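You operate a simulated robot arm through the tools that you are given. There is no shell and no other tool.

You run a simulated two-armed robot. Do the job below in one go: nothing can be reset, and whatever is moved stays where it is left.

## Task
Swap the pump's low tub for the full yellow one and put the old tub's lid on.
Fine: the blue plunger ends down on the new grease; the old tub and the new tub's lid stay on the table. Where these are worked on the way, their far stop is far enough and under half their travel is too little: blue plunger.

Only the result counts: the job must be done as asked and must still hold three seconds after the hand-in. Knocking over, shifting, dropping, spilling or breaking anything else fails it. A push-on lid holds only when it is set on centred and level and pressed home; a screw cap is set on level and turned clockwise until tight.

## Robot
Two 7-joint arms with fingered hands on one trunk that stands fixed in place. Base frame: the origin is at the foot of the trunk, x ahead of it, y to its left, z up; the work surface is at about z = 90. Lengths are in cm, angles in rad, forces in N, time in s.
The left shoulder is at [5, 21.4, 86.9], the right one opposite. With the tool pointing down near the work surface each hand reaches from about 32 to 86 cm from the base axis, measured 20 degrees to its own side. Payload 3 kg a hand.
The tool frame of a hand sits at the grasp point between the pads (the TCP): z along the fingers, y along the line on which they close. The tips reach 2.6 cm beyond it. The gripper opens to 13.2 cm; its body begins 7.3 cm behind the TCP. The gripper is a hand of 3 fingers: y runs from the thumb to the fingers, the wrist lies at [0, 0, -22.9] in the tool frame, and closing takes about 1.5 s.
Orientation is told as [roll, pitch, yaw] about the base's x, y, z axes, in that order, counted from this pose: with the fingers straight down and closing along the base's y, the tool's x points along the base's -x, its y along +y and its z along -z.

## Interface
- The arms move only by the tool apply_moves. It takes "left_rows", "right_rows" or both (then of equal length, played together; a hand with none holds still); each is a list that holds one entry, the list of rows, each a list of 6 numbers: the shift along the base's x, y, z in units of 40 mm (1.0 is 40 mm), then the turn, a rotation vector about the base's x, y, z in units of 4 degrees (1.0 is 4 degrees). In form: [[[tx, ty, tz, ax, ay, az], ...]]. A call has 1 to 20 rows; each row shifts and turns the commanded pose from where the row before left it. "left_jaw" and "right_jaw" are, for a hand that has rows, the gripper command, from -1 (shut) to 1 (fully open), values between in proportion, set as the call begins (left out, the last holds). A call with a number of a shift or a turn outside -1 to 1 is refused whole. A row lasts 0.2 s, in which the tool goes at most 5 cm and 0.15 rad; a call with a longer step from one row to the next is refused whole, and so is a gripper value outside its range. A pose out of reach is approached as far as the arm can. The call stops where the force on the tool passes 90 N (or 10 N more than at its start, if that is more) or the arm is blocked; 0.2 s more then pass. The fingers move at their own pace (about 7.2 cm/s each) and stop on an object; they squeeze with about 32 N. The grip force told is the motor's: it shows also when the fingers shut on nothing. Time passes only in rows, and 0.2 s behind the last, so rows that do not move let the fingers close. The reply holds the time, the measured pose of the TCP, the force on the tool along the base axes, the opening and the grip force, in the units named above and with some noise, with the torque about the TCP (base axes, N m) and any sound that the robot's microphone picked up.
- Cameras (640 x 400 px; columns grow to the right, rows downward): "scene" is now at [3.21, -2.95, 150.84]; the picture's right is [-0.34, -0.94, 0.00], its down [-0.55, 0.20, -0.81] and it looks along [0.76, -0.27, -0.59] (base axes); focal length 332 px, centre (320, 200). "left" rides on the left gripper at [-6.2, 0.3, -9.2] in its tool frame; the picture's right is [-0.05, -1.00, 0.00], its down [0.83, -0.04, -0.56] and it looks along [0.55, -0.03, 0.83] (tool axes); focal length 230 px, centre (320, 200). "right" rides on the right gripper at [6.2, 0.3, -9.2] in its tool frame; the picture's right is [-0.05, 1.00, 0.00], its down [-0.83, -0.04, -0.56] and it looks along [-0.55, -0.03, 0.83] (tool axes); focal length 230 px, centre (320, 200). There is no depth. A picture from a camera that has moved, and an enlarged one, comes with that camera's place and axes in the base frame and with its lens.
- grab_frame(camera): a new picture of that camera. No time passes.
- finger_targets(finger1, finger2, thumb_bend, hand): sets how far each is bent, from 0 (flat) to 1 (curled in); at 0.3 the hand is open as for a grip, at 0.7 the pads meet at the TCP. One left out holds its place. A second passes; each finger stops where it meets its share of the squeeze, and holds until it gets a number again. A gripper value or a shape takes the hand back. It gives what a move gives, with no picture; readings hold the bend of each and the force on the fingers (four entries, about 0 where the hand has none), thumb and palm.
- grasp_type(shape, hand): the hand has 3 fingers and takes this shape, open, in about a second: jaw (thumb against the fingers, like two jaws); tri (thumb and two fingers); tip (a fingertip pinch); poke (one finger out to press); point (the index stretched); flat (the hand flat); cup (the hand cupped); fist (a fist). The gripper value then closes the fingers along that shape, each until it touches; the sizes above hold for jaw. It gives what a move gives, with no picture.
- pan_tilt(pan, tilt): turns the head with the scene camera to pan (to the left, within 1.501 rad either way) and tilt (down, from -0.506 to 1.204), counted from straight ahead of the robot. It gives what a move gives.
- zoom(camera, box): a new picture of the part [left, top, right, bottom] of that camera's present view, enlarged. No time passes.
- sign_off(): hands the job in; it is judged then, once.

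Nothing tells you positions but the pictures and the camera data. Unless the task says otherwise, let go and move clear before handing in.

The tools are called after "Emit:" by a JSON object that holds its "method" and its "body". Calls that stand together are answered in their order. apply_moves: Moves the arms, as the interface text tells. Its arguments: {"type":"object","properties":{"left_rows":{"type":"array"},"left_jaw":{"type":"number"},"right_rows":{"type":"array"},"right_jaw":{"type":"number"}},"required":[]} The other tools are called the same way: grasp_type (shape, hand) gives the hand a shape; finger_targets (finger1, finger2, thumb_bend, hand) moves the fingers one by one; pan_tilt (pan, tilt) turns the head that bears the scene camera; grab_frame (camera) takes a picture; zoom (camera, box) takes an enlarged picture of a part of a camera's view; sign_off () hands the job in.

At the start:

```text
time: 0.0
left_eef_pos: [43.48, 3.93, 125.88]
left_orientation: [0.002, 0.0, -0.367]
left_wrist_force: [-0.2, 0.1, 0.3]
left_torque: [-0.04, 0.01, 0.03]
left_width: 13.19
left_finger_force: 0.1
left_shape: jaw
left_bend: [0.3, 0.3, 0.3]
left_finger forces: [0.0, 0.1, 0.0, 0.1, 0.0, 0.1]
right_eef_pos: [35.22, -40.05, 125.85]
right_orientation: [0.0, 0.0, -0.366]
right_wrist_force: [0.0, -0.7, -0.3]
right_torque: [0.03, -0.02, -0.01]
right_width: 13.19
right_finger_force: 0.1
right_shape: jaw
right_bend: [0.3, 0.3, 0.3]
right_finger forces: [0.0, 0.0, 0.0, 0.0, 0.0, 0.0]
head pan, tilt (commanded): [-0.342, 0.63]
```

scene: 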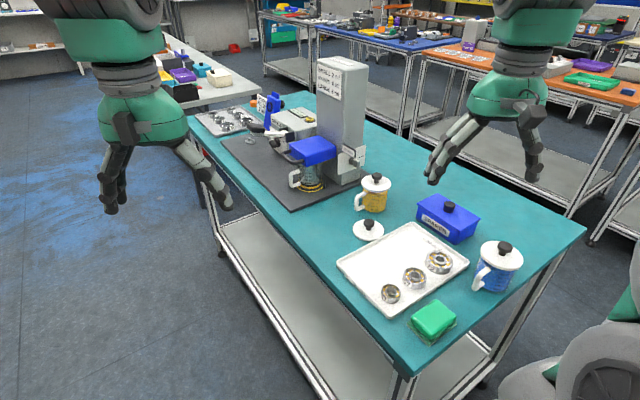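
right: 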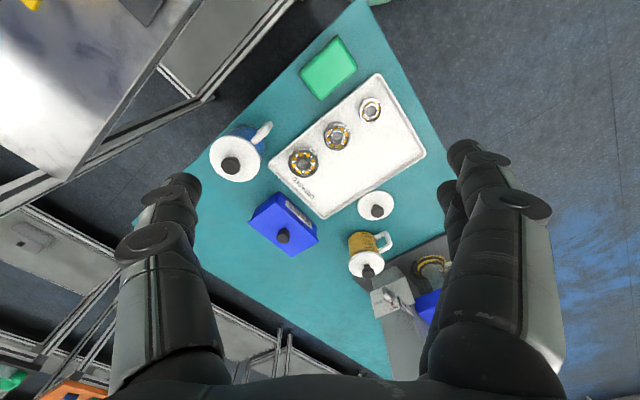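
left: 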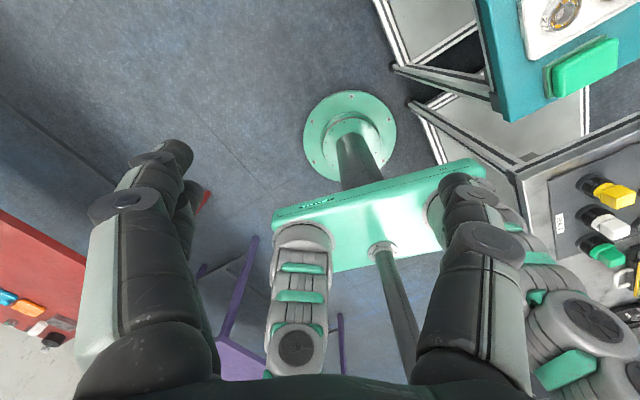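

I see a table with a pump machine (blue head over a tub), a yellow mug-like tub with a white lid, a loose white lid, a blue box, a tray with bearings, a blue tub and a green sponge. I'll look closer before moving anything.

Emit:
{"method": "zoom", "body": {"camera": "scene", "box": [220, 40, 420, 240]}}

Emit:
{"method": "zoom", "body": {"camera": "scene", "box": [320, 160, 540, 350]}}

Emit:
{"method": "zoom", "body": {"camera": "right", "box": [330, 180, 470, 340]}}

```text
2.00 times, centred on (320, 140) of scene
camera zoom: at [3.21, -2.95, 150.84], right [-0.34, -0.94, 0.0], down [-0.55, 0.2, -0.81], along [0.76, -0.27, -0.59], focal length 665 px, centre (320, 320)
```

zoom: 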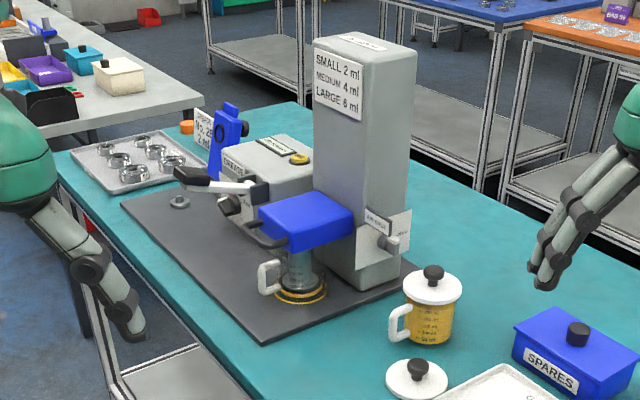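

```text
2.11 times, centred on (430, 255) of scene
camera zoom: at [3.21, -2.95, 150.84], right [-0.34, -0.94, 0.0], down [-0.55, 0.2, -0.81], along [0.76, -0.27, -0.59], focal length 700 px, centre (88, 84)
```

zoom: 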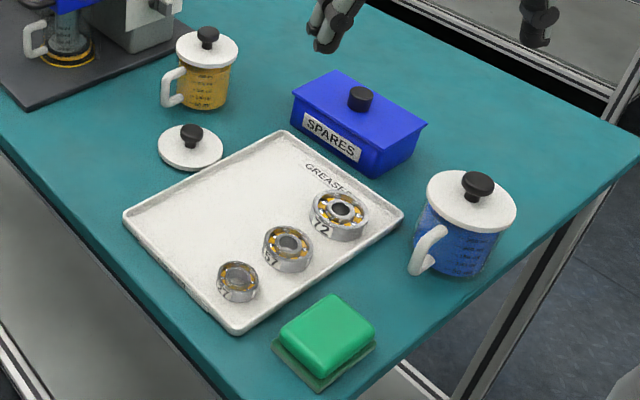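

```text
2.50 times, centred on (400, 260) of right
camera zoom: at [29.59, -37.67, 134.85], right [0.41, 0.91, 0.0], down [0.76, -0.34, 0.56], along [0.51, -0.23, -0.83], focal length 575 px, centre (120, 50)
```

zoom: 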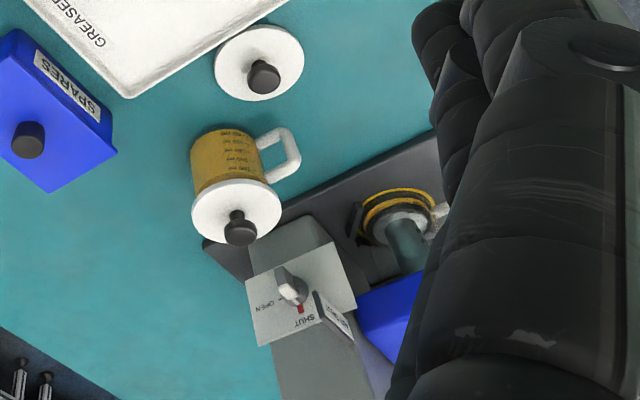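

I see a pump with a column, blue head above a tub, a side knob marked OPEN/SHUT and a lever; I need more detail of those before acting.

Emit:
{"method": "zoom", "body": {"camera": "scene", "box": [260, 120, 380, 215]}}

Emit:
{"method": "zoom", "body": {"camera": "scene", "box": [300, 50, 370, 110]}}

Emit:
{"method": "zoom", "body": {"camera": "scene", "box": [240, 85, 330, 145]}}

Emit:
{"method": "zoom", "body": {"camera": "right", "box": [365, 240, 455, 320]}}

```text
4.21 times, centred on (320, 168) of scene
camera zoom: at [3.21, -2.95, 150.84], right [-0.34, -0.94, 0.0], down [-0.55, 0.2, -0.81], along [0.76, -0.27, -0.59], focal length 1400 px, centre (320, 337)
```

zoom: 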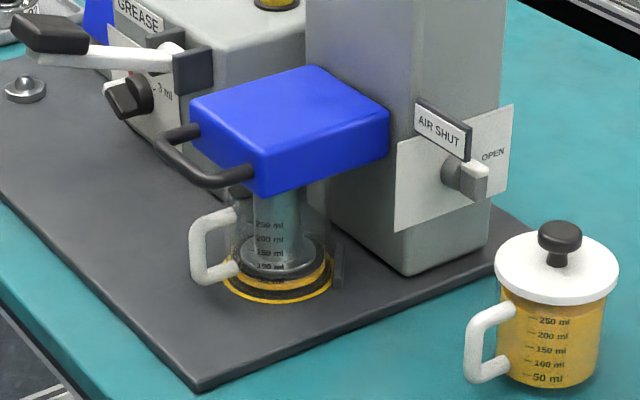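

```text
6.67 times, centred on (335, 80) of scene
camera zoom: at [3.21, -2.95, 150.84], right [-0.34, -0.94, 0.0], down [-0.55, 0.2, -0.81], along [0.76, -0.27, -0.59], focal length 2216 px, centre (220, 1000)
```

zoom: 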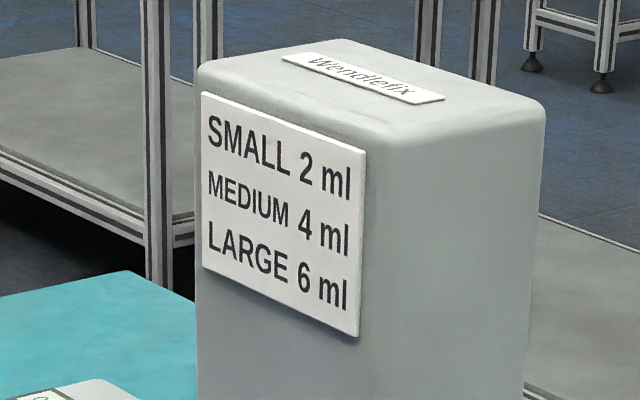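

```text
6.67 times, centred on (285, 115) of scene
camera zoom: at [3.21, -2.95, 150.84], right [-0.34, -0.94, 0.0], down [-0.55, 0.2, -0.81], along [0.76, -0.27, -0.59], focal length 2216 px, centre (553, 767)
```

zoom: 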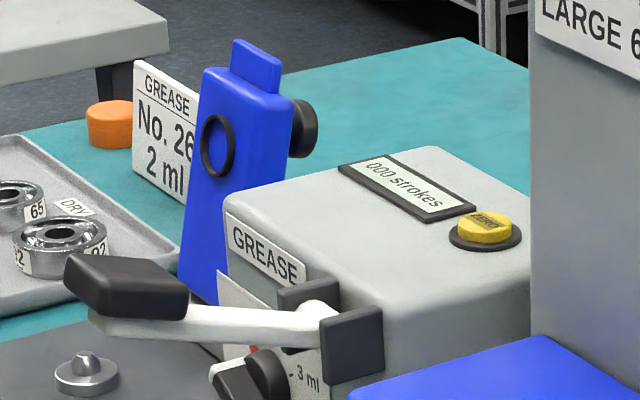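

```text
5.00 times, centred on (410, 280) of right
camera zoom: at [29.59, -37.67, 134.85], right [0.41, 0.91, 0.0], down [0.76, -0.34, 0.56], along [0.51, -0.23, -0.83], focal length 1150 px, centre (-130, -200)
```

zoom: 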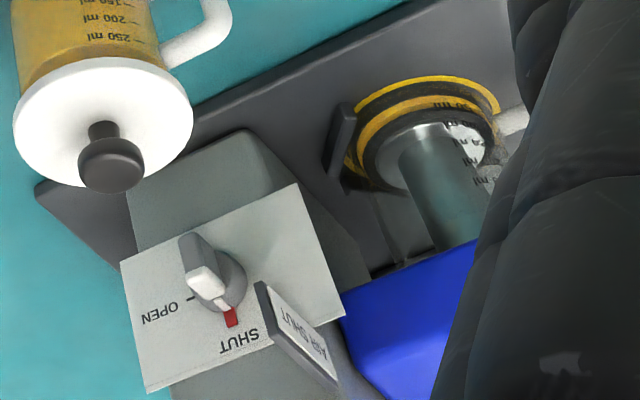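

The pump's blue head has a front handle and a rod into the tub; the tub handles face left. I'll swing both hands so their cameras look at the pump from closer, staying well above everything.

Emit:
{"method": "apply_moves", "body": {"right_rows": [[[0.18, 0.1, -0.1, 0, 0, 0.873], [0.18, 0.1, -0.1, 0, 0, 0.873], [0.18, 0.1, -0.1, 0, 0, 0.873], [0.18, 0.1, -0.1, 0, 0, 0.873], [0.18, 0.1, -0.1, 0, 0, 0.873], [0.18, 0.1, -0.1, 0, 0, 0.873], [0.18, 0.1, -0.1, 0, -0.94, 0], [0.18, 0.1, -0.1, 0, -0.94, 0], [0.18, 0.1, -0.1, 0, -0.94, 0], [0.18, 0.1, -0.1, 0, -0.94, 0], [0.18, 0.1, -0.1, 0, -0.94, 0], [0.18, 0.1, -0.1, 0, -0.94, 0], [0.18, 0.1, -0.1, 0, -0.94, 0], [0.18, 0.1, -0.1, 0, -0.94, 0], [0.18, 0.1, -0.1, 0, -0.94, 0], [0.18, 0.1, -0.1, 0, -0.94, 0], [0.18, 0.1, -0.1, 0, -0.94, 0], [0.18, 0.1, -0.1, 0, -0.94, 0]]], "left_rows": [[[0.05, 0.25, 0.05, 0, 0, 1], [0.05, 0.25, 0.05, 0, 0, 1], [0.05, 0.25, 0.05, 0, 0, 1], [0.05, 0.25, 0.05, 0, 0, 1], [0.05, 0.25, 0.05, 0, 0, 1], [0.05, 0.25, 0.05, 0, 0, 1], [0.05, 0.25, 0.05, 0, 0, 1], [0.05, 0.25, 0.05, 0, 0, 1], [0.05, 0.25, 0.05, 0, 0, 1], [0.05, 0.25, 0.05, 0, 0, 1], [0.05, 0.25, 0.05, 0, 0, 1], [0.05, 0.25, 0.05, 0, 0, 1], [0.05, 0.25, 0.05, 0, 0, 1], [0.05, 0.25, 0.05, 0, 0, 1], [0.05, 0.25, 0.05, 0, 0, 1], [0.05, 0.25, 0.05, 0, 0, 1], [0.05, 0.25, 0.05, 0, 0, 1], [0.05, 0.25, 0.05, 0, 0, 1]]]}}

```text
time: 3.8
left_eef_pos: [47.96, 21.83, 127.41]
left_orientation: [-0.002, -0.001, 0.892]
left_wrist_force: [-0.6, 0.6, -0.3]
left_torque: [-0.01, 0.04, -0.02]
left_width: 13.19
left_finger_force: 0.0
left_shape: jaw
left_bend: [0.3, 0.3, 0.3]
left_finger forces: [0.1, 0.1, 0.1, 0.0, 0.1, 0.0]
left hand out of reach, approached as far as the arm can: row 12, 15, 17
right_eef_pos: [48.21, -32.8, 118.5]
right_orientation: [0.001, -0.788, -0.001]
right_wrist_force: [-1.1, 0.1, 0.2]
right_torque: [0.0, 0.02, 0.01]
right_width: 13.18
right_finger_force: 0.1
right_shape: jaw
right_bend: [0.3, 0.3, 0.3]
right_finger forces: [0.0, 0.0, 0.0, 0.0, 0.0, 0.1]
head pan, tilt (commanded): [-0.342, 0.63]
```

Both hands arrived. Now I take pictures from both hand cameras and the scene.

Emit:
{"method": "grab_frame", "body": {"camera": "right"}}

Emit:
{"method": "grab_frame", "body": {"camera": "left"}}

Emit:
{"method": "grab_frame", "body": {"camera": "scene"}}

```text
taken
camera right: at [37.3, -32.7, 120.51], right [0.04, 1.0, 0.04], down [0.19, -0.04, 0.98], along [0.98, -0.03, -0.19], focal length 230 px, centre (320, 200)
```

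right: 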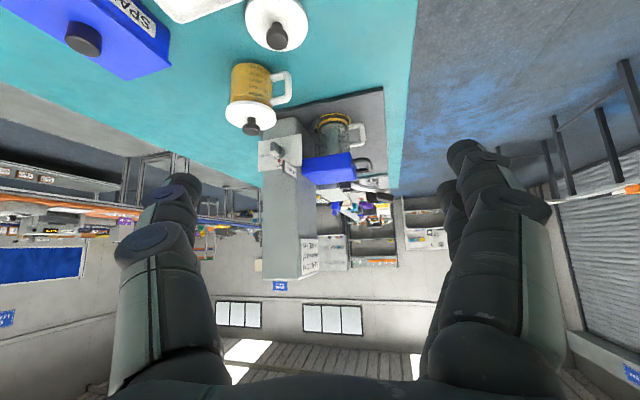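

```text
taken
camera left: at [51.46, 26.69, 136.59], right [0.81, -0.59, 0.0], down [-0.49, -0.67, 0.55], along [-0.33, -0.45, -0.83], focal length 230 px, centre (320, 200)
```

left: 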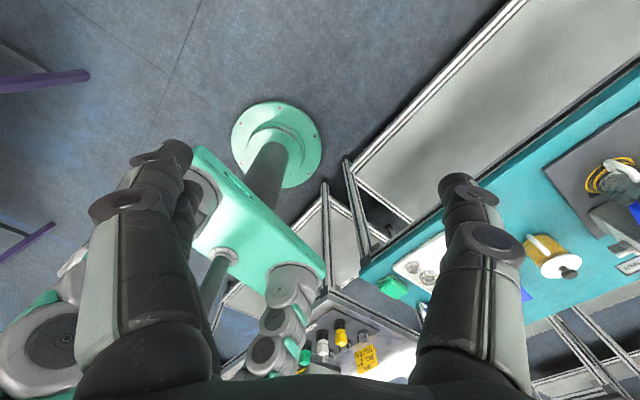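

```text
taken
camera scene: at [3.21, -2.95, 150.84], right [-0.34, -0.94, 0.0], down [-0.55, 0.2, -0.81], along [0.76, -0.27, -0.59], focal length 332 px, centre (320, 200)
```

scene: 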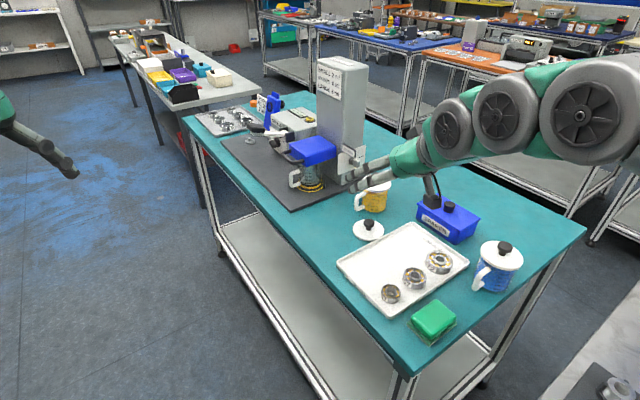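

The right camera now shows the pump upside-down but clearly. I zoom in on it.

Emit:
{"method": "zoom", "body": {"camera": "right", "box": [220, 50, 420, 210]}}

Emit:
{"method": "zoom", "body": {"camera": "right", "box": [290, 100, 390, 180]}}

Emit:
{"method": "zoom", "body": {"camera": "left", "box": [500, 120, 640, 300]}}

```text
2.50 times, centred on (320, 130) of right
camera zoom: at [37.3, -32.7, 120.51], right [0.04, 1.0, 0.04], down [0.19, -0.04, 0.98], along [0.98, -0.03, -0.19], focal length 575 px, centre (320, 375)
```

zoom: 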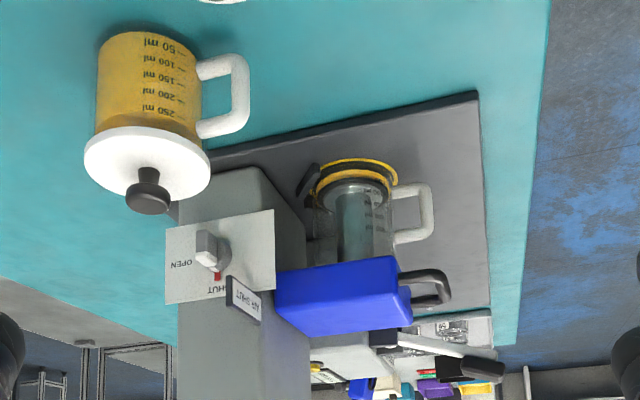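

```text
5.00 times, centred on (340, 140) of right
camera zoom: at [37.3, -32.7, 120.51], right [0.04, 1.0, 0.04], down [0.19, -0.04, 0.98], along [0.98, -0.03, -0.19], focal length 1150 px, centre (220, 500)
```

zoom: 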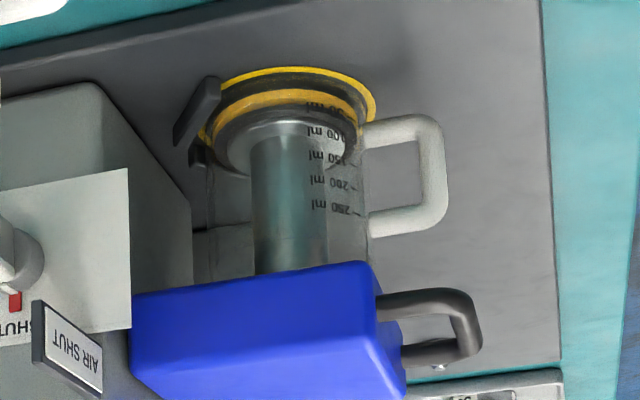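

```text
2.22 times, centred on (570, 210) of left
camera zoom: at [51.46, 26.69, 136.59], right [0.81, -0.59, 0.0], down [-0.49, -0.67, 0.55], along [-0.33, -0.45, -0.83], focal length 511 px, centre (-236, 178)
```

zoom: 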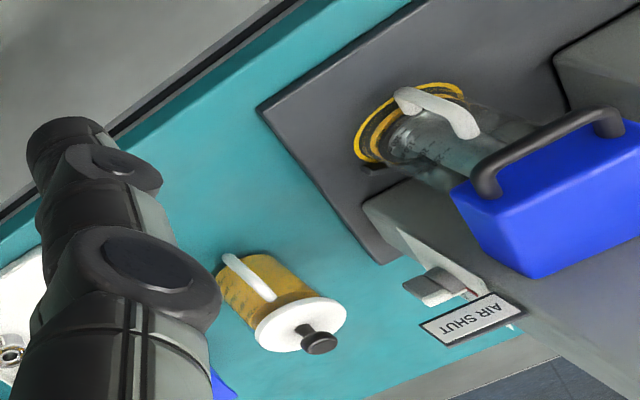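

The tub, lid and blue lift handle are triangulated roughly: old tub near (88.5,-30), blue handle near (88,-23,102.6), yellow tub near (73,-45), loose lid near (62.5,-38). I'll zoom to study the handle, ring fixture and lids.

Emit:
{"method": "zoom", "body": {"camera": "right", "box": [340, 145, 380, 180]}}

Emit:
{"method": "zoom", "body": {"camera": "right", "box": [215, 50, 305, 145]}}

Emit:
{"method": "zoom", "body": {"camera": "right", "box": [300, 100, 370, 155]}}

Emit:
{"method": "zoom", "body": {"camera": "scene", "box": [270, 130, 345, 200]}}

Emit:
{"method": "zoom", "body": {"camera": "left", "box": [570, 140, 640, 200]}}

```text
11.43 times, centred on (360, 162) of right
camera zoom: at [37.3, -32.7, 120.51], right [0.04, 1.0, 0.04], down [0.19, -0.04, 0.98], along [0.98, -0.03, -0.19], focal length 2629 px, centre (-137, 629)
```

zoom: 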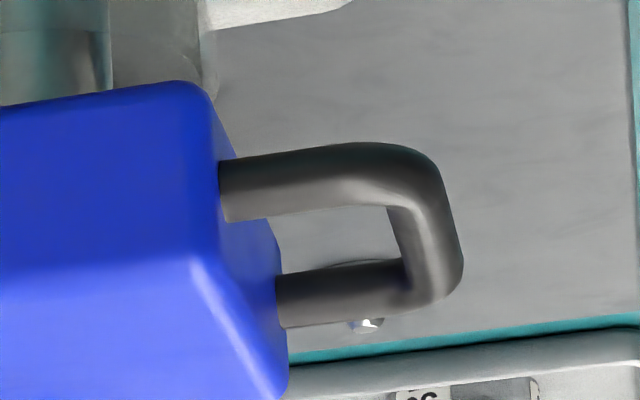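

```text
4.21 times, centred on (260, 98) of right
camera zoom: at [37.3, -32.7, 120.51], right [0.04, 1.0, 0.04], down [0.19, -0.04, 0.98], along [0.98, -0.03, -0.19], focal length 969 px, centre (573, 632)
```

zoom: 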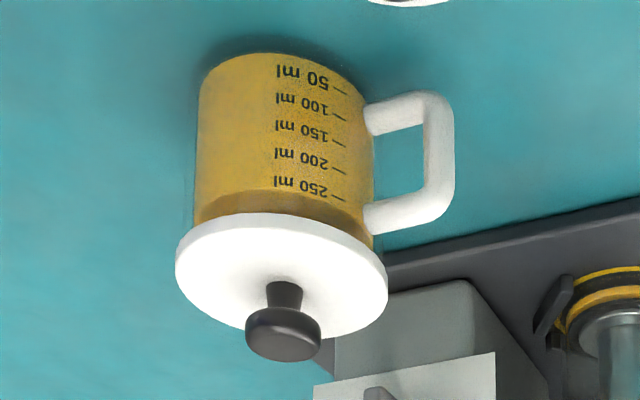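

```text
7.27 times, centred on (335, 128) of right
camera zoom: at [37.3, -32.7, 120.51], right [0.04, 1.0, 0.04], down [0.19, -0.04, 0.98], along [0.98, -0.03, -0.19], focal length 1673 px, centre (211, 727)
```

zoom: 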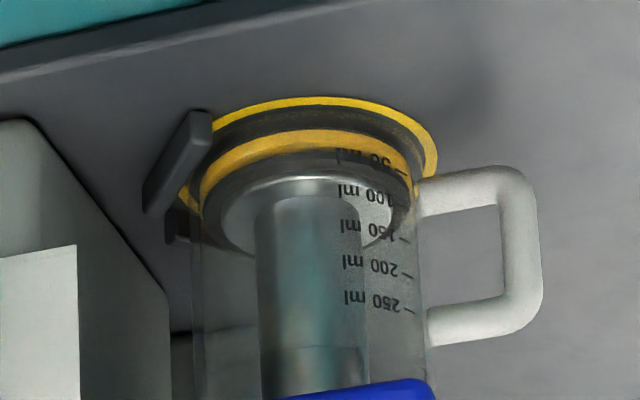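

```text
5.71 times, centred on (308, 165) of scene
camera zoom: at [3.21, -2.95, 150.84], right [-0.34, -0.94, 0.0], down [-0.55, 0.2, -0.81], along [0.76, -0.27, -0.59], focal length 1900 px, centre (391, 400)
```

zoom: 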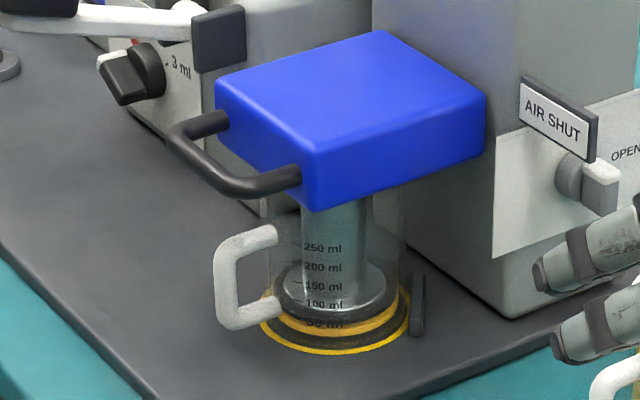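

```text
6.67 times, centred on (605, 170) of left
camera zoom: at [51.46, 26.69, 136.59], right [0.81, -0.59, 0.0], down [-0.49, -0.67, 0.55], along [-0.33, -0.45, -0.83], focal length 1534 px, centre (-1580, 400)
```

zoom: 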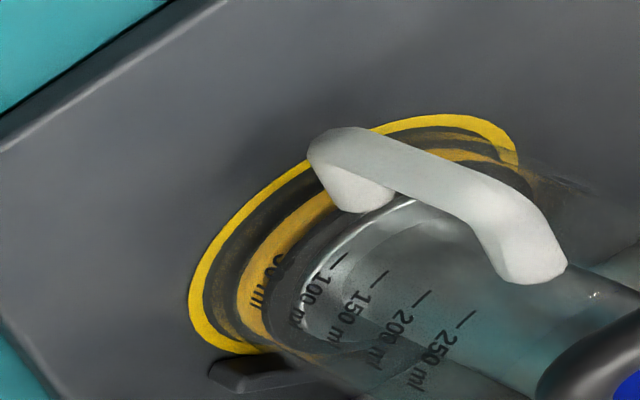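

The ring is only a painted mark with two small black fins at the rear; the blue head (z 100.8–104.4) has a drawer-type handle at about (88,-23,102.6). I'll bring the right hand near that handle with the jaw partly closed and check with its camera before gripping.

Emit:
{"method": "apply_moves", "body": {"right_rows": [[[0.79, 0.21, -0.1, 0, 0, 0.375], [0.79, 0.21, -0.1, 0, 0, 0.375], [0.79, 0.21, -0.1, 0, 0, 0.375], [0.79, 0.21, -0.1, 0, 0, 0.375], [0.79, 0.21, -0.1, 0, 0, 0.375], [0.79, 0.21, -0.1, 0, 0, 0.375], [0.79, 0.21, -0.1, 0, 0, 0.375], [0.79, 0.21, -0.1, 0, 0, 0.375], [0.6, 0.21, -0.1, 0, 0, 0.375], [0.4, 0.21, -0.1, 0, 0, 0.375]]], "right_jaw": -0.45}}

Emit:
{"method": "grab_frame", "body": {"camera": "right"}}

Emit:
{"method": "grab_frame", "body": {"camera": "scene"}}

```text
time: 6.0
left_eef_pos: [47.91, 21.66, 127.26]
left_orientation: [0.001, 0.001, 0.889]
left_wrist_force: [0.6, -0.3, 0.3]
left_torque: [0.01, 0.0, 0.0]
left_width: 13.17
left_finger_force: 0.1
left_shape: jaw
left_bend: [0.3, 0.3, 0.3]
left_finger forces: [0.1, 0.1, 0.0, 0.1, 0.1, 0.1]
right_eef_pos: [77.53, -24.51, 114.58]
right_orientation: [-0.001, -0.79, 0.26]
right_wrist_force: [-0.1, -0.1, 0.0]
right_torque: [0.01, -0.01, -0.02]
right_width: 3.66
right_finger_force: 0.1
right_shape: jaw
right_bend: [0.73, 0.73, 0.7]
right_finger forces: [0.0, 0.1, 0.0, 0.0, 0.1, 0.0]
head pan, tilt (commanded): [-0.342, 0.63]
```

```text
taken
camera right: at [66.96, -27.15, 116.55], right [-0.22, 0.97, 0.04], down [0.2, 0.01, 0.98], along [0.95, 0.23, -0.19], focal length 230 px, centre (320, 200)
```

right: 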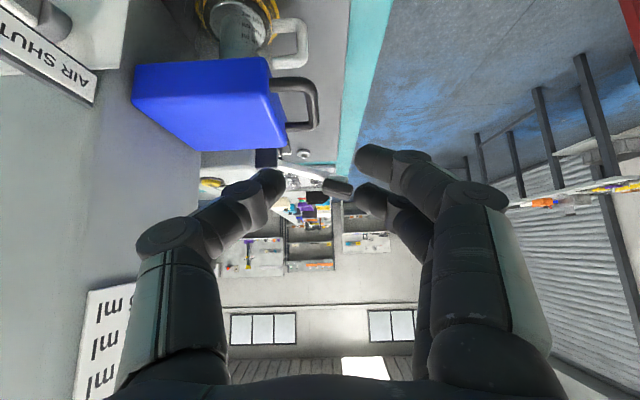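

```text
taken
camera scene: at [3.21, -2.95, 150.84], right [-0.34, -0.94, 0.0], down [-0.55, 0.2, -0.81], along [0.76, -0.27, -0.59], focal length 332 px, centre (320, 200)
```

scene: 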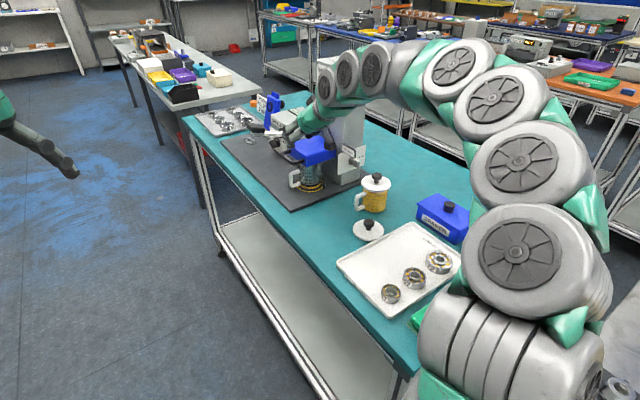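

The jaw fingers slant inward too much to slip a thumb between the handle and the blue block. A single stretched finger hooked under the handle looks simpler, so I try the poke shape here in free air and look at it.

Emit:
{"method": "grasp_type", "body": {"hand": "right", "shape": "point"}}

Emit:
{"method": "grab_frame", "body": {"camera": "right"}}

Emit:
{"method": "zoom", "body": {"camera": "scene", "box": [240, 60, 400, 160]}}

```text
time: 6.9
left_eef_pos: [47.93, 21.77, 127.47]
left_orientation: [0.0, 0.001, 0.89]
left_wrist_force: [0.3, -0.3, 0.6]
left_torque: [0.0, -0.01, -0.05]
left_width: 13.18
left_finger_force: 0.0
left_shape: jaw
left_bend: [0.3, 0.3, 0.3]
left_finger forces: [0.0, 0.1, 0.0, 0.1, 0.0, 0.1]
right_eef_pos: [77.5, -24.6, 114.56]
right_orientation: [0.0, -0.788, 0.262]
right_wrist_force: [0.1, -0.9, 0.0]
right_torque: [0.02, -0.04, 0.02]
right_width: 0.01
right_finger_force: 0.1
right_shape: point
right_bend: [0.14, 1.0, 0.51]
right_finger forces: [0.0, 0.0, 0.0, 0.0, 0.0, 0.1]
head pan, tilt (commanded): [-0.342, 0.63]
```

```text
taken
camera right: at [66.9, -27.13, 116.54], right [-0.22, 0.97, 0.04], down [0.2, 0.01, 0.98], along [0.95, 0.23, -0.19], focal length 230 px, centre (320, 200)
```

right: 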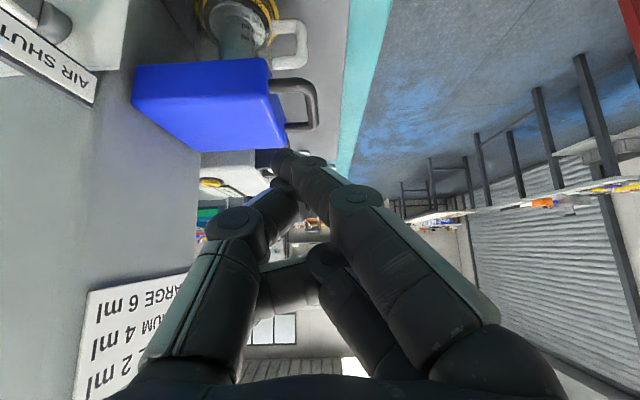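

```text
4.00 times, centred on (320, 110) of scene
camera zoom: at [3.21, -2.95, 150.84], right [-0.34, -0.94, 0.0], down [-0.55, 0.2, -0.81], along [0.76, -0.27, -0.59], focal length 1330 px, centre (320, 560)
```

zoom: 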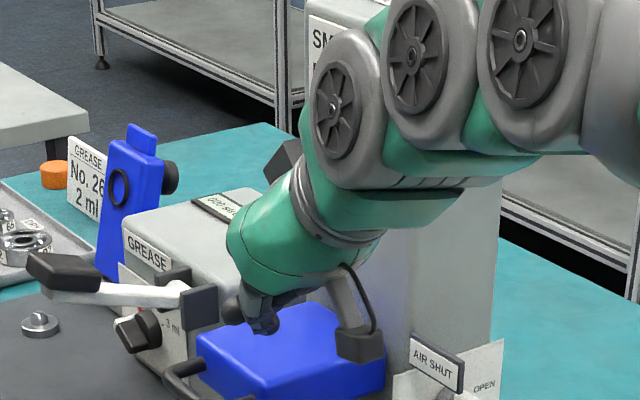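

The pointing finger also angles inward, so I'll instead grip the handle with the jaw closing vertically, coming from the front-left. First I swing the right hand round to that heading in free air and pull the left arm aside.

Emit:
{"method": "apply_moves", "body": {"right_rows": [[[-0.1, 0.225, 0.05, 0, 0, -0.98], [-0.1, 0.225, 0.05, 0, 0, -0.98], [-0.1, 0.225, 0.05, 0, 0, -0.98], [-0.1, 0.225, 0.05, 0, 0, -0.98], [-0.1, 0.225, 0.05, 0, 0, -0.98], [-0.1, 0.225, 0.05, 0, 0, -0.98], [-0.1, 0.225, 0.05, 0, 0, -0.98], [-0.1, 0.225, 0, 0, 0, -0.98], [-0.1, 0.225, 0, 0, 0, -0.98], [-0.1, 0.225, 0, 0, 0, -0.98], [-0.1, 0.225, 0, 0, 0, -0.98], [-0.1, 0.225, 0, 0, 0, -0.98], [-0.1, 0.225, 0, 0, 0, -0.98], [-0.1, 0.225, 0, 0, 0, -0.98]]], "left_rows": [[[-0.1, 0.2, 0, 0, 0, -1], [-0.1, 0.2, 0, 0, 0, -1], [-0.1, 0.2, 0, 0, 0, -1], [-0.1, 0.2, 0, 0, 0, -1], [-0.1, 0.2, 0, 0, 0, -1], [-0.1, 0.2, 0, 0, 0, -1], [-0.1, 0.2, 0, 0, 0, -1], [-0.1, 0.2, 0, 0, 0, -1], [-0.1, 0.2, 0, 0, 0, -1], [-0.1, 0.2, 0, 0, 0, -1], [-0.1, 0.2, 0, 0, 0, -1], [-0.1, 0.2, 0, 0, 0, -1], [-0.1, 0.2, 0, 0, 0, -1], [-0.1, 0.2, 0, 0, 0, -1]]]}}

Emit:
{"method": "grasp_type", "body": {"hand": "right", "shape": "jaw"}}

```text
time: 9.9
left_eef_pos: [42.24, 32.98, 127.51]
left_orientation: [-0.001, 0.001, -0.09]
left_wrist_force: [1.0, 0.4, -0.7]
left_torque: [-0.02, 0.0, 0.02]
left_width: 13.2
left_finger_force: 0.1
left_shape: jaw
left_bend: [0.3, 0.3, 0.3]
left_finger forces: [0.1, 0.1, 0.0, 0.1, 0.0, 0.1]
right_eef_pos: [71.84, -11.78, 116.12]
right_orientation: [0.001, -0.789, -0.698]
right_wrist_force: [-0.8, -0.5, -0.1]
right_torque: [-0.02, -0.01, 0.01]
right_width: 0.0
right_finger_force: 0.2
right_shape: point
right_bend: [0.16, 1.0, 0.52]
right_finger forces: [0.0, 0.1, 0.0, 0.0, 0.0, 0.0]
head pan, tilt (commanded): [-0.342, 0.63]
```

```text
time: 10.8
left_eef_pos: [42.22, 32.95, 127.41]
left_orientation: [0.001, -0.001, -0.088]
left_wrist_force: [0.1, -0.5, -0.7]
left_torque: [0.01, 0.0, -0.04]
left_width: 13.19
left_finger_force: 0.0
left_shape: jaw
left_bend: [0.3, 0.3, 0.3]
left_finger forces: [0.1, 0.1, 0.1, 0.0, 0.1, 0.1]
right_eef_pos: [71.84, -11.82, 116.01]
right_orientation: [0.002, -0.787, -0.696]
right_wrist_force: [0.5, -0.9, -0.4]
right_torque: [-0.03, 0.02, 0.01]
right_width: 9.51
right_finger_force: 0.0
right_shape: jaw
right_bend: [0.3, 0.82, 0.3]
right_finger forces: [0.0, 0.0, 0.0, 0.1, 0.0, 0.0]
head pan, tilt (commanded): [-0.342, 0.63]
```

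Right hand is at (71.8,-11.8,116) heading -40°. I look from here at the pump's front.

Emit:
{"method": "grab_frame", "body": {"camera": "right"}}

Emit:
{"method": "zoom", "body": {"camera": "right", "box": [230, 60, 400, 180]}}

```text
taken
camera right: at [63.68, -4.73, 117.99], right [0.67, 0.74, 0.04], down [0.12, -0.16, 0.98], along [0.73, -0.65, -0.19], focal length 230 px, centre (320, 200)
```

right: 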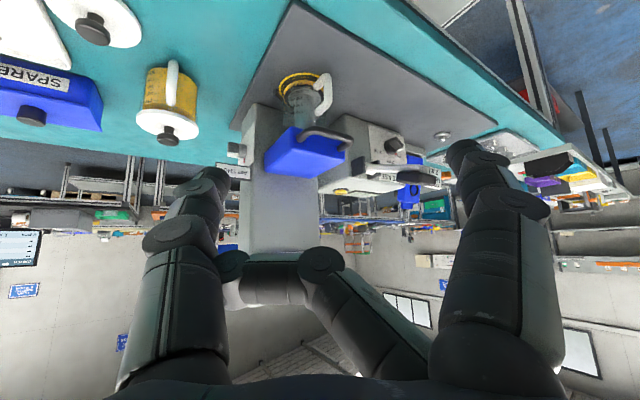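

```text
3.33 times, centred on (315, 120) of right
camera zoom: at [63.68, -4.73, 117.99], right [0.67, 0.74, 0.04], down [0.12, -0.16, 0.98], along [0.73, -0.65, -0.19], focal length 767 px, centre (337, 467)
```

zoom: 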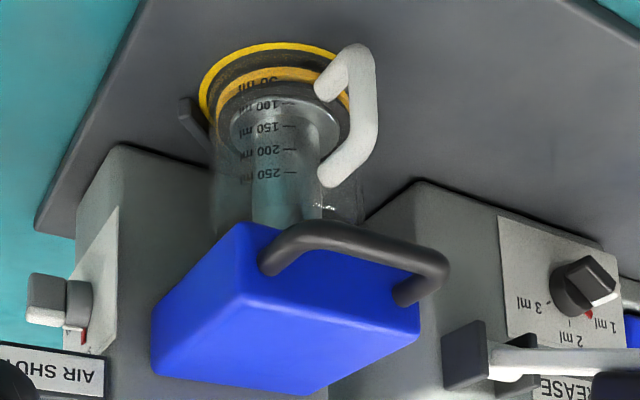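

The view confirms a free gap under the blue bar in front of the tub's handle. I now level the right hand (tool horizontal) at a safe distance.

Emit:
{"method": "apply_moves", "body": {"right_rows": [[[0, 0, 0, -0.602, -0.719, 0], [0, 0, 0, -0.602, -0.719, 0], [0, 0, 0, -0.602, -0.719, 0], [0, 0, 0, -0.602, -0.719, 0], [0, 0, 0, -0.602, -0.719, 0], [0, 0, 0, -0.602, -0.719, 0], [0, 0, 0, -0.602, -0.719, 0], [0, 0, 0, -0.602, -0.719, 0], [0, 0, 0, -0.602, -0.719, 0], [0, 0, 0, -0.602, -0.719, 0], [0, 0, 0, -0.602, -0.719, 0], [0, 0, 0, -0.602, -0.719, 0]]], "right_jaw": -0.2}}

Emit:
{"method": "apply_moves", "body": {"right_rows": [[[0, 0, 0, 0.75, -0.628, 0], [0, 0, 0, 0.75, -0.628, 0], [0, 0, 0, 0.75, -0.628, 0], [0, 0, 0, 0.75, -0.628, 0], [0, 0, 0, 0.75, -0.628, 0], [0, 0, 0, 0.75, -0.628, 0], [0, 0, 0, 0.75, -0.628, 0], [0, 0, 0, 0.75, -0.628, 0], [0, 0, 0, 0.75, -0.628, 0], [0, 0, 0, 0.75, -0.628, 0], [0, 0, 0, 0.75, -0.628, 0], [0, 0, 0, 0.75, -0.628, 0]]]}}

```text
time: 13.4
left_eef_pos: [42.34, 32.92, 127.48]
left_orientation: [-0.001, -0.001, -0.086]
left_wrist_force: [0.0, 0.9, 0.2]
left_torque: [-0.01, 0.02, 0.0]
left_width: 13.22
left_finger_force: 0.1
left_shape: jaw
left_bend: [0.3, 0.3, 0.3]
left_finger forces: [0.0, 0.0, 0.0, 0.0, 0.0, 0.1]
right_eef_pos: [71.81, -11.79, 115.94]
right_orientation: [-3.016, -1.569, 2.319]
right_wrist_force: [0.7, 0.3, 0.1]
right_torque: [-0.02, -0.02, -0.02]
right_width: 2.24
right_finger_force: 0.0
right_shape: jaw
right_bend: [0.73, 0.86, 0.7]
right_finger forces: [0.0, 0.1, 0.0, 0.0, 0.0, 0.1]
head pan, tilt (commanded): [-0.342, 0.63]
```

```text
time: 16.0
left_eef_pos: [42.36, 32.99, 127.5]
left_orientation: [0.001, 0.0, -0.089]
left_wrist_force: [-1.4, 0.2, -0.2]
left_torque: [0.0, 0.01, 0.04]
left_width: 13.17
left_finger_force: 0.1
left_shape: jaw
left_bend: [0.3, 0.3, 0.3]
left_finger forces: [0.1, 0.0, 0.0, 0.1, 0.0, 0.0]
right_eef_pos: [71.79, -11.92, 116.06]
right_orientation: [1.574, -0.75, -2.271]
right_wrist_force: [0.7, -0.2, -0.8]
right_torque: [-0.03, -0.03, -0.01]
right_width: 2.22
right_finger_force: 0.1
right_shape: jaw
right_bend: [0.73, 0.86, 0.7]
right_finger forces: [0.0, 0.0, 0.0, 0.0, 0.1, 0.0]
head pan, tilt (commanded): [-0.342, 0.63]
```

The right hand's second finger reads an odd bend; I look at the hand before going on.

Emit:
{"method": "grab_frame", "body": {"camera": "right"}}

Emit:
{"method": "zoom", "body": {"camera": "scene", "box": [180, 60, 400, 200]}}

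```text
taken
camera right: at [67.85, -2.45, 111.82], right [0.41, 0.49, 0.77], down [-0.84, -0.13, 0.53], along [0.36, -0.86, 0.36], focal length 230 px, centre (320, 200)
```

right: 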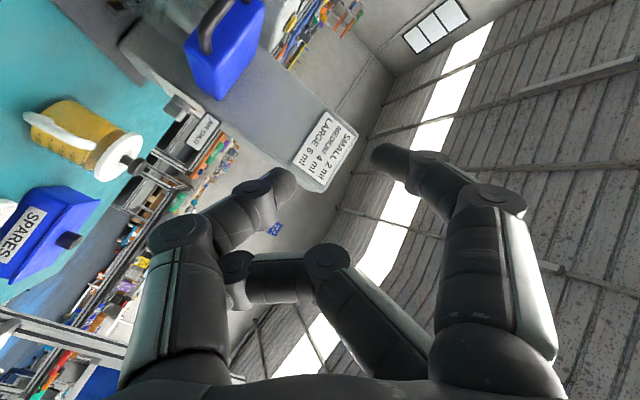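

```text
2.86 times, centred on (290, 130) of scene
camera zoom: at [3.21, -2.95, 150.84], right [-0.34, -0.94, 0.0], down [-0.55, 0.2, -0.81], along [0.76, -0.27, -0.59], focal length 950 px, centre (406, 400)
```

zoom: 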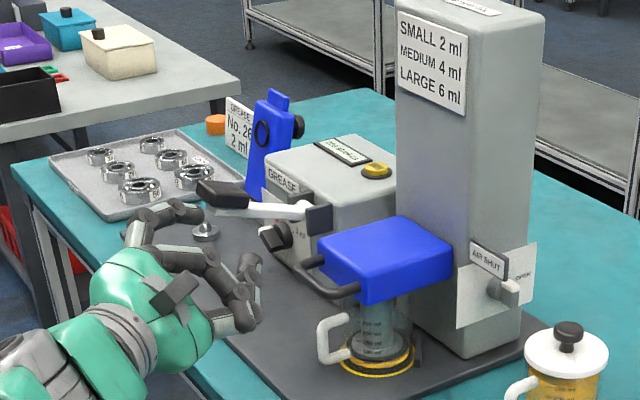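

Finger 2 is caught behind the thumb. I open the thumb first, then straighten the finger.

Emit:
{"method": "finger_targets", "body": {"hand": "right", "thumb_bend": 0.05, "finger1": 0.2}}

Emit:
{"method": "finger_targets", "body": {"hand": "right", "finger2": 0.2}}

Emit:
{"method": "grasp_type", "body": {"hand": "right", "shape": "jaw"}}

Emit:
{"method": "grab_frame", "body": {"camera": "right"}}

```text
time: 17.0
left_eef_pos: [42.34, 32.92, 127.61]
left_orientation: [-0.001, 0.001, -0.087]
left_wrist_force: [0.4, 0.1, -0.5]
left_torque: [-0.01, 0.03, -0.02]
left_width: 13.16
left_finger_force: 0.0
left_shape: jaw
left_bend: [0.3, 0.3, 0.3]
left_finger forces: [0.0, 0.0, 0.0, 0.0, 0.0, 0.0]
right_eef_pos: [71.87, -11.86, 115.94]
right_orientation: [1.573, -0.751, -2.274]
right_wrist_force: [0.1, 0.5, 0.6]
right_torque: [0.02, 0.01, -0.04]
right_width: 12.52
right_finger_force: 0.2
right_shape: fingers
right_bend: [0.2, 0.86, 0.16]
right_finger forces: [0.1, 0.0, 0.1, 0.0, 0.0, 0.0]
head pan, tilt (commanded): [-0.342, 0.63]
```

```text
time: 18.0
left_eef_pos: [42.34, 32.95, 127.43]
left_orientation: [-0.002, 0.0, -0.088]
left_wrist_force: [-0.2, 0.1, 0.5]
left_torque: [-0.03, 0.02, 0.0]
left_width: 13.2
left_finger_force: 0.0
left_shape: jaw
left_bend: [0.3, 0.3, 0.3]
left_finger forces: [0.0, 0.0, 0.0, 0.0, 0.0, 0.0]
right_eef_pos: [71.91, -11.79, 116.01]
right_orientation: [1.574, -0.752, -2.273]
right_wrist_force: [-1.7, -0.7, -0.7]
right_torque: [0.0, -0.04, -0.01]
right_width: 15.66
right_finger_force: 0.1
right_shape: fingers
right_bend: [0.2, 0.79, 0.15]
right_finger forces: [0.0, 0.0, 0.0, 0.1, 0.0, 0.1]
head pan, tilt (commanded): [-0.342, 0.63]
```

```text
time: 18.9
left_eef_pos: [42.37, 33.0, 127.38]
left_orientation: [0.001, 0.0, -0.086]
left_wrist_force: [-0.3, -1.1, 0.2]
left_torque: [0.0, 0.03, 0.0]
left_width: 13.22
left_finger_force: 0.0
left_shape: jaw
left_bend: [0.3, 0.3, 0.3]
left_finger forces: [0.1, 0.1, 0.1, 0.0, 0.0, 0.0]
right_eef_pos: [71.84, -11.89, 116.02]
right_orientation: [1.573, -0.752, -2.272]
right_wrist_force: [-0.6, 0.0, 0.4]
right_torque: [-0.03, 0.0, 0.02]
right_width: 9.51
right_finger_force: 0.1
right_shape: jaw
right_bend: [0.3, 0.79, 0.3]
right_finger forces: [0.0, 0.0, 0.0, 0.0, 0.0, 0.0]
head pan, tilt (commanded): [-0.342, 0.63]
```

```text
taken
camera right: at [67.84, -2.44, 111.82], right [0.41, 0.49, 0.77], down [-0.84, -0.13, 0.53], along [0.36, -0.86, 0.36], focal length 230 px, centre (320, 200)
```

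right: 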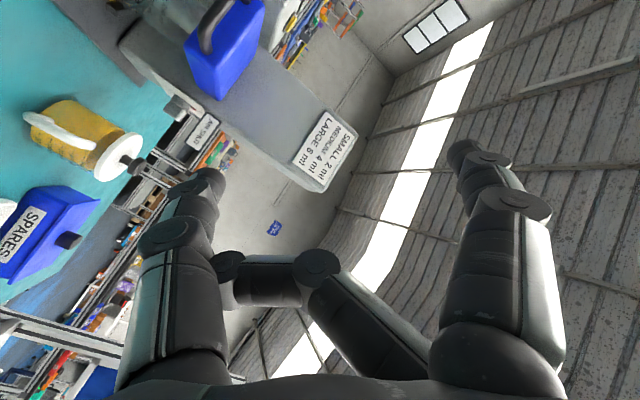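

Finger 2 is still caught on the thumb. I'll curl it fully in, lay the thumb flat, and then open it.

Emit:
{"method": "finger_targets", "body": {"hand": "right", "finger2": 1.0, "thumb_bend": 0.0}}

Emit:
{"method": "finger_targets", "body": {"hand": "right", "thumb_bend": 0.0}}

Emit:
{"method": "grab_frame", "body": {"camera": "right"}}

```text
time: 19.9
left_eef_pos: [42.33, 32.88, 127.44]
left_orientation: [0.001, 0.0, -0.089]
left_wrist_force: [0.2, 0.2, 0.4]
left_torque: [0.02, -0.03, 0.02]
left_width: 13.22
left_finger_force: 0.1
left_shape: jaw
left_bend: [0.3, 0.3, 0.3]
left_finger forces: [0.0, 0.0, 0.0, 0.1, 0.1, 0.0]
right_eef_pos: [71.95, -11.89, 115.93]
right_orientation: [1.574, -0.751, -2.272]
right_wrist_force: [0.3, 0.4, 0.2]
right_torque: [-0.01, 0.01, 0.05]
right_width: 14.35
right_finger_force: 0.1
right_shape: fingers
right_bend: [0.3, 0.84, 0.16]
right_finger forces: [0.1, 0.0, 0.1, 0.1, 0.0, 0.1]
head pan, tilt (commanded): [-0.342, 0.63]
```

```text
time: 20.9
left_eef_pos: [42.35, 32.99, 127.39]
left_orientation: [-0.001, -0.001, -0.088]
left_wrist_force: [0.0, 0.1, -0.1]
left_torque: [-0.01, 0.02, 0.0]
left_width: 13.19
left_finger_force: 0.2
left_shape: jaw
left_bend: [0.3, 0.3, 0.3]
left_finger forces: [0.0, 0.1, 0.0, 0.1, 0.0, 0.0]
right_eef_pos: [71.93, -11.92, 116.0]
right_orientation: [1.573, -0.751, -2.272]
right_wrist_force: [-0.3, 0.2, -0.1]
right_torque: [0.02, -0.01, -0.01]
right_width: 14.34
right_finger_force: 0.1
right_shape: fingers
right_bend: [0.3, 0.85, 0.15]
right_finger forces: [0.0, 0.0, 0.1, 0.1, 0.0, 0.1]
head pan, tilt (commanded): [-0.342, 0.63]
```

```text
taken
camera right: at [67.84, -2.45, 111.82], right [0.41, 0.49, 0.77], down [-0.84, -0.13, 0.53], along [0.36, -0.86, 0.36], focal length 230 px, centre (320, 200)
```

right: 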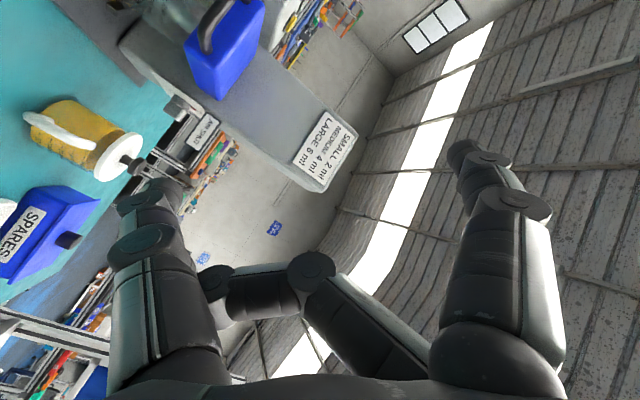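

Finger 2 reads no contact force now. I try opening it again with the thumb flat.

Emit:
{"method": "finger_targets", "body": {"hand": "right", "finger2": 0.3, "thumb_bend": 0.0, "finger1": 0.3}}

Emit:
{"method": "finger_targets", "body": {"hand": "right", "finger2": 0.0, "thumb_bend": 0.3, "finger1": 0.0}}

Emit:
{"method": "grab_frame", "body": {"camera": "right"}}

```text
time: 21.9
left_eef_pos: [42.31, 33.07, 127.36]
left_orientation: [-0.001, -0.001, -0.088]
left_wrist_force: [-0.5, -0.3, 0.5]
left_torque: [-0.04, 0.01, -0.01]
left_width: 13.19
left_finger_force: 0.2
left_shape: jaw
left_bend: [0.3, 0.3, 0.3]
left_finger forces: [0.0, 0.0, 0.1, 0.0, 0.1, 0.0]
right_eef_pos: [71.8, -11.91, 116.08]
right_orientation: [1.573, -0.75, -2.272]
right_wrist_force: [-0.3, 0.5, 0.3]
right_torque: [-0.03, 0.02, -0.01]
right_width: 14.89
right_finger_force: 0.0
right_shape: fingers
right_bend: [0.3, 0.79, 0.13]
right_finger forces: [0.0, 0.0, 0.0, 0.0, 0.0, 0.0]
head pan, tilt (commanded): [-0.342, 0.63]
```

```text
time: 22.9
left_eef_pos: [42.26, 32.91, 127.4]
left_orientation: [0.0, -0.001, -0.088]
left_wrist_force: [0.3, -0.9, 0.6]
left_torque: [0.0, -0.02, -0.01]
left_width: 13.17
left_finger_force: 0.1
left_shape: jaw
left_bend: [0.3, 0.3, 0.3]
left_finger forces: [0.0, 0.0, 0.1, 0.0, 0.0, 0.0]
right_eef_pos: [71.85, -11.81, 116.01]
right_orientation: [1.575, -0.752, -2.273]
right_wrist_force: [1.2, -0.5, 0.3]
right_torque: [0.0, 0.02, -0.03]
right_width: 16.2
right_finger_force: 0.1
right_shape: fingers
right_bend: [0.0, 0.79, 0.3]
right_finger forces: [0.0, 0.0, 0.0, 0.1, 0.1, 0.0]
head pan, tilt (commanded): [-0.342, 0.63]
```

```text
taken
camera right: at [67.84, -2.45, 111.82], right [0.41, 0.49, 0.77], down [-0.84, -0.13, 0.53], along [0.36, -0.86, 0.36], focal length 230 px, centre (320, 200)
```

right: 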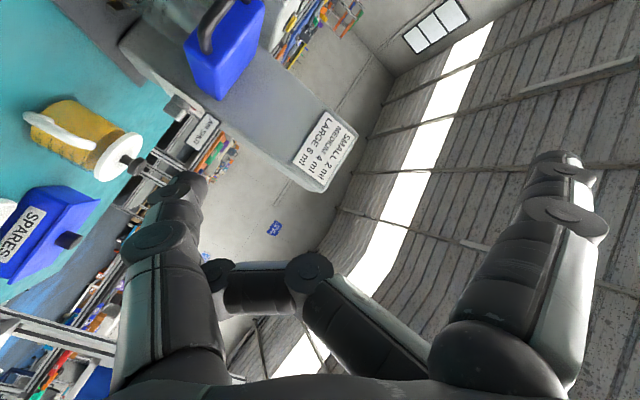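

Finger 2 is still jammed beside the thumb. I'll try the fist and then the flat shape to free it, still in free air.

Emit:
{"method": "grasp_type", "body": {"hand": "right", "shape": "point"}}

Emit:
{"method": "grasp_type", "body": {"hand": "right", "shape": "flat"}}

Emit:
{"method": "grab_frame", "body": {"camera": "right"}}

```text
time: 23.8
left_eef_pos: [42.37, 33.1, 127.54]
left_orientation: [0.0, 0.001, -0.087]
left_wrist_force: [0.7, 0.1, 0.5]
left_torque: [-0.02, -0.01, 0.0]
left_width: 13.19
left_finger_force: 0.0
left_shape: jaw
left_bend: [0.3, 0.3, 0.3]
left_finger forces: [0.0, 0.0, 0.1, 0.1, 0.0, 0.0]
right_eef_pos: [71.8, -11.9, 115.98]
right_orientation: [1.575, -0.753, -2.273]
right_wrist_force: [1.0, 0.5, -0.2]
right_torque: [-0.01, -0.03, -0.02]
right_width: 0.01
right_finger_force: 0.1
right_shape: point
right_bend: [0.12, 1.0, 0.51]
right_finger forces: [0.0, 0.1, 0.0, 0.0, 0.0, 0.1]
head pan, tilt (commanded): [-0.342, 0.63]
```

```text
time: 24.7
left_eef_pos: [42.18, 33.03, 127.53]
left_orientation: [-0.001, 0.0, -0.087]
left_wrist_force: [0.0, 0.1, -0.1]
left_torque: [-0.04, -0.01, 0.01]
left_width: 13.21
left_finger_force: 0.1
left_shape: jaw
left_bend: [0.3, 0.3, 0.3]
left_finger forces: [0.0, 0.0, 0.0, 0.0, 0.0, 0.0]
right_eef_pos: [71.77, -11.94, 115.98]
right_orientation: [1.575, -0.752, -2.273]
right_wrist_force: [0.2, 0.4, -0.1]
right_torque: [-0.02, -0.02, 0.04]
right_width: 12.6
right_finger_force: 0.1
right_shape: flat
right_bend: [0.13, 0.3, 0.16]
right_finger forces: [0.0, 0.0, 0.0, 0.0, 0.0, 0.0]
head pan, tilt (commanded): [-0.342, 0.63]
```

```text
taken
camera right: at [67.84, -2.45, 111.82], right [0.41, 0.49, 0.77], down [-0.84, -0.13, 0.53], along [0.36, -0.86, 0.36], focal length 230 px, centre (320, 200)
```

right: 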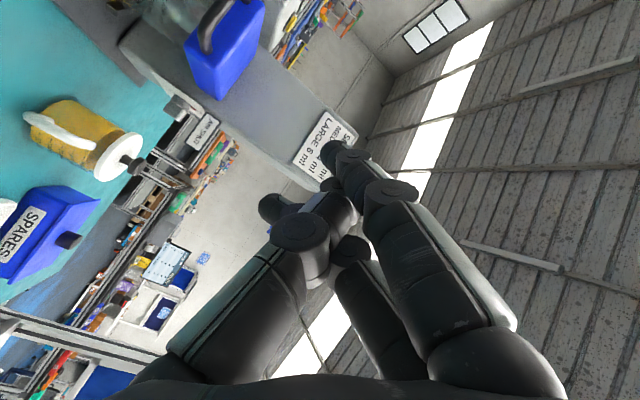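

Finger 2 came out this time. I let it finish opening and then return to the jaw shape.

Emit:
{"method": "finger_targets", "body": {"hand": "right", "finger1": 0.1, "finger2": 0.1}}

Emit:
{"method": "grasp_type", "body": {"hand": "right", "shape": "jaw"}}

Emit:
{"method": "grab_frame", "body": {"camera": "right"}}

```text
time: 25.7
left_eef_pos: [42.33, 32.85, 127.56]
left_orientation: [0.0, 0.001, -0.087]
left_wrist_force: [-0.7, -0.2, 0.1]
left_torque: [0.0, 0.02, 0.02]
left_width: 13.2
left_finger_force: 0.1
left_shape: jaw
left_bend: [0.3, 0.3, 0.3]
left_finger forces: [0.1, 0.1, 0.0, 0.0, 0.1, 0.0]
right_eef_pos: [71.85, -11.95, 115.96]
right_orientation: [1.575, -0.752, -2.275]
right_wrist_force: [-0.4, -0.7, 0.1]
right_torque: [-0.03, 0.01, 0.06]
right_width: 5.7
right_finger_force: 0.0
right_shape: fingers
right_bend: [0.1, 0.22, 0.18]
right_finger forces: [0.0, 0.0, 0.1, 0.0, 0.0, 0.1]
head pan, tilt (commanded): [-0.342, 0.63]
```

```text
time: 26.6
left_eef_pos: [42.32, 32.97, 127.42]
left_orientation: [0.0, -0.001, -0.086]
left_wrist_force: [0.2, -0.6, -0.4]
left_torque: [0.02, -0.04, 0.02]
left_width: 13.21
left_finger_force: 0.1
left_shape: jaw
left_bend: [0.3, 0.3, 0.3]
left_finger forces: [0.1, 0.1, 0.0, 0.0, 0.0, 0.1]
right_eef_pos: [71.85, -11.85, 116.02]
right_orientation: [1.575, -0.753, -2.274]
right_wrist_force: [-0.2, -0.4, 0.5]
right_torque: [-0.03, 0.03, -0.02]
right_width: 13.2
right_finger_force: 0.1
right_shape: jaw
right_bend: [0.3, 0.3, 0.3]
right_finger forces: [0.0, 0.1, 0.0, 0.1, 0.0, 0.0]
head pan, tilt (commanded): [-0.342, 0.63]
```

```text
taken
camera right: at [67.84, -2.44, 111.82], right [0.41, 0.49, 0.77], down [-0.84, -0.13, 0.53], along [0.36, -0.86, 0.36], focal length 230 px, centre (320, 200)
```

right: 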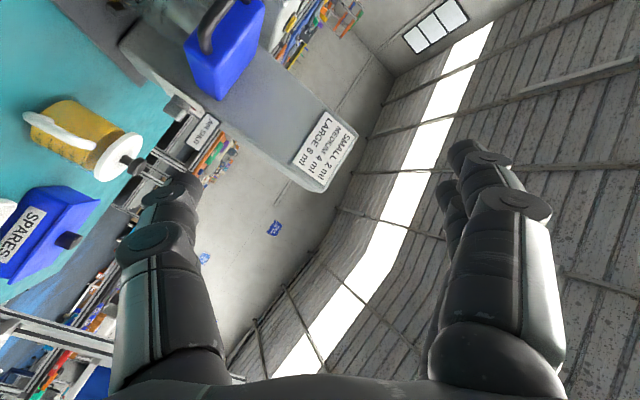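

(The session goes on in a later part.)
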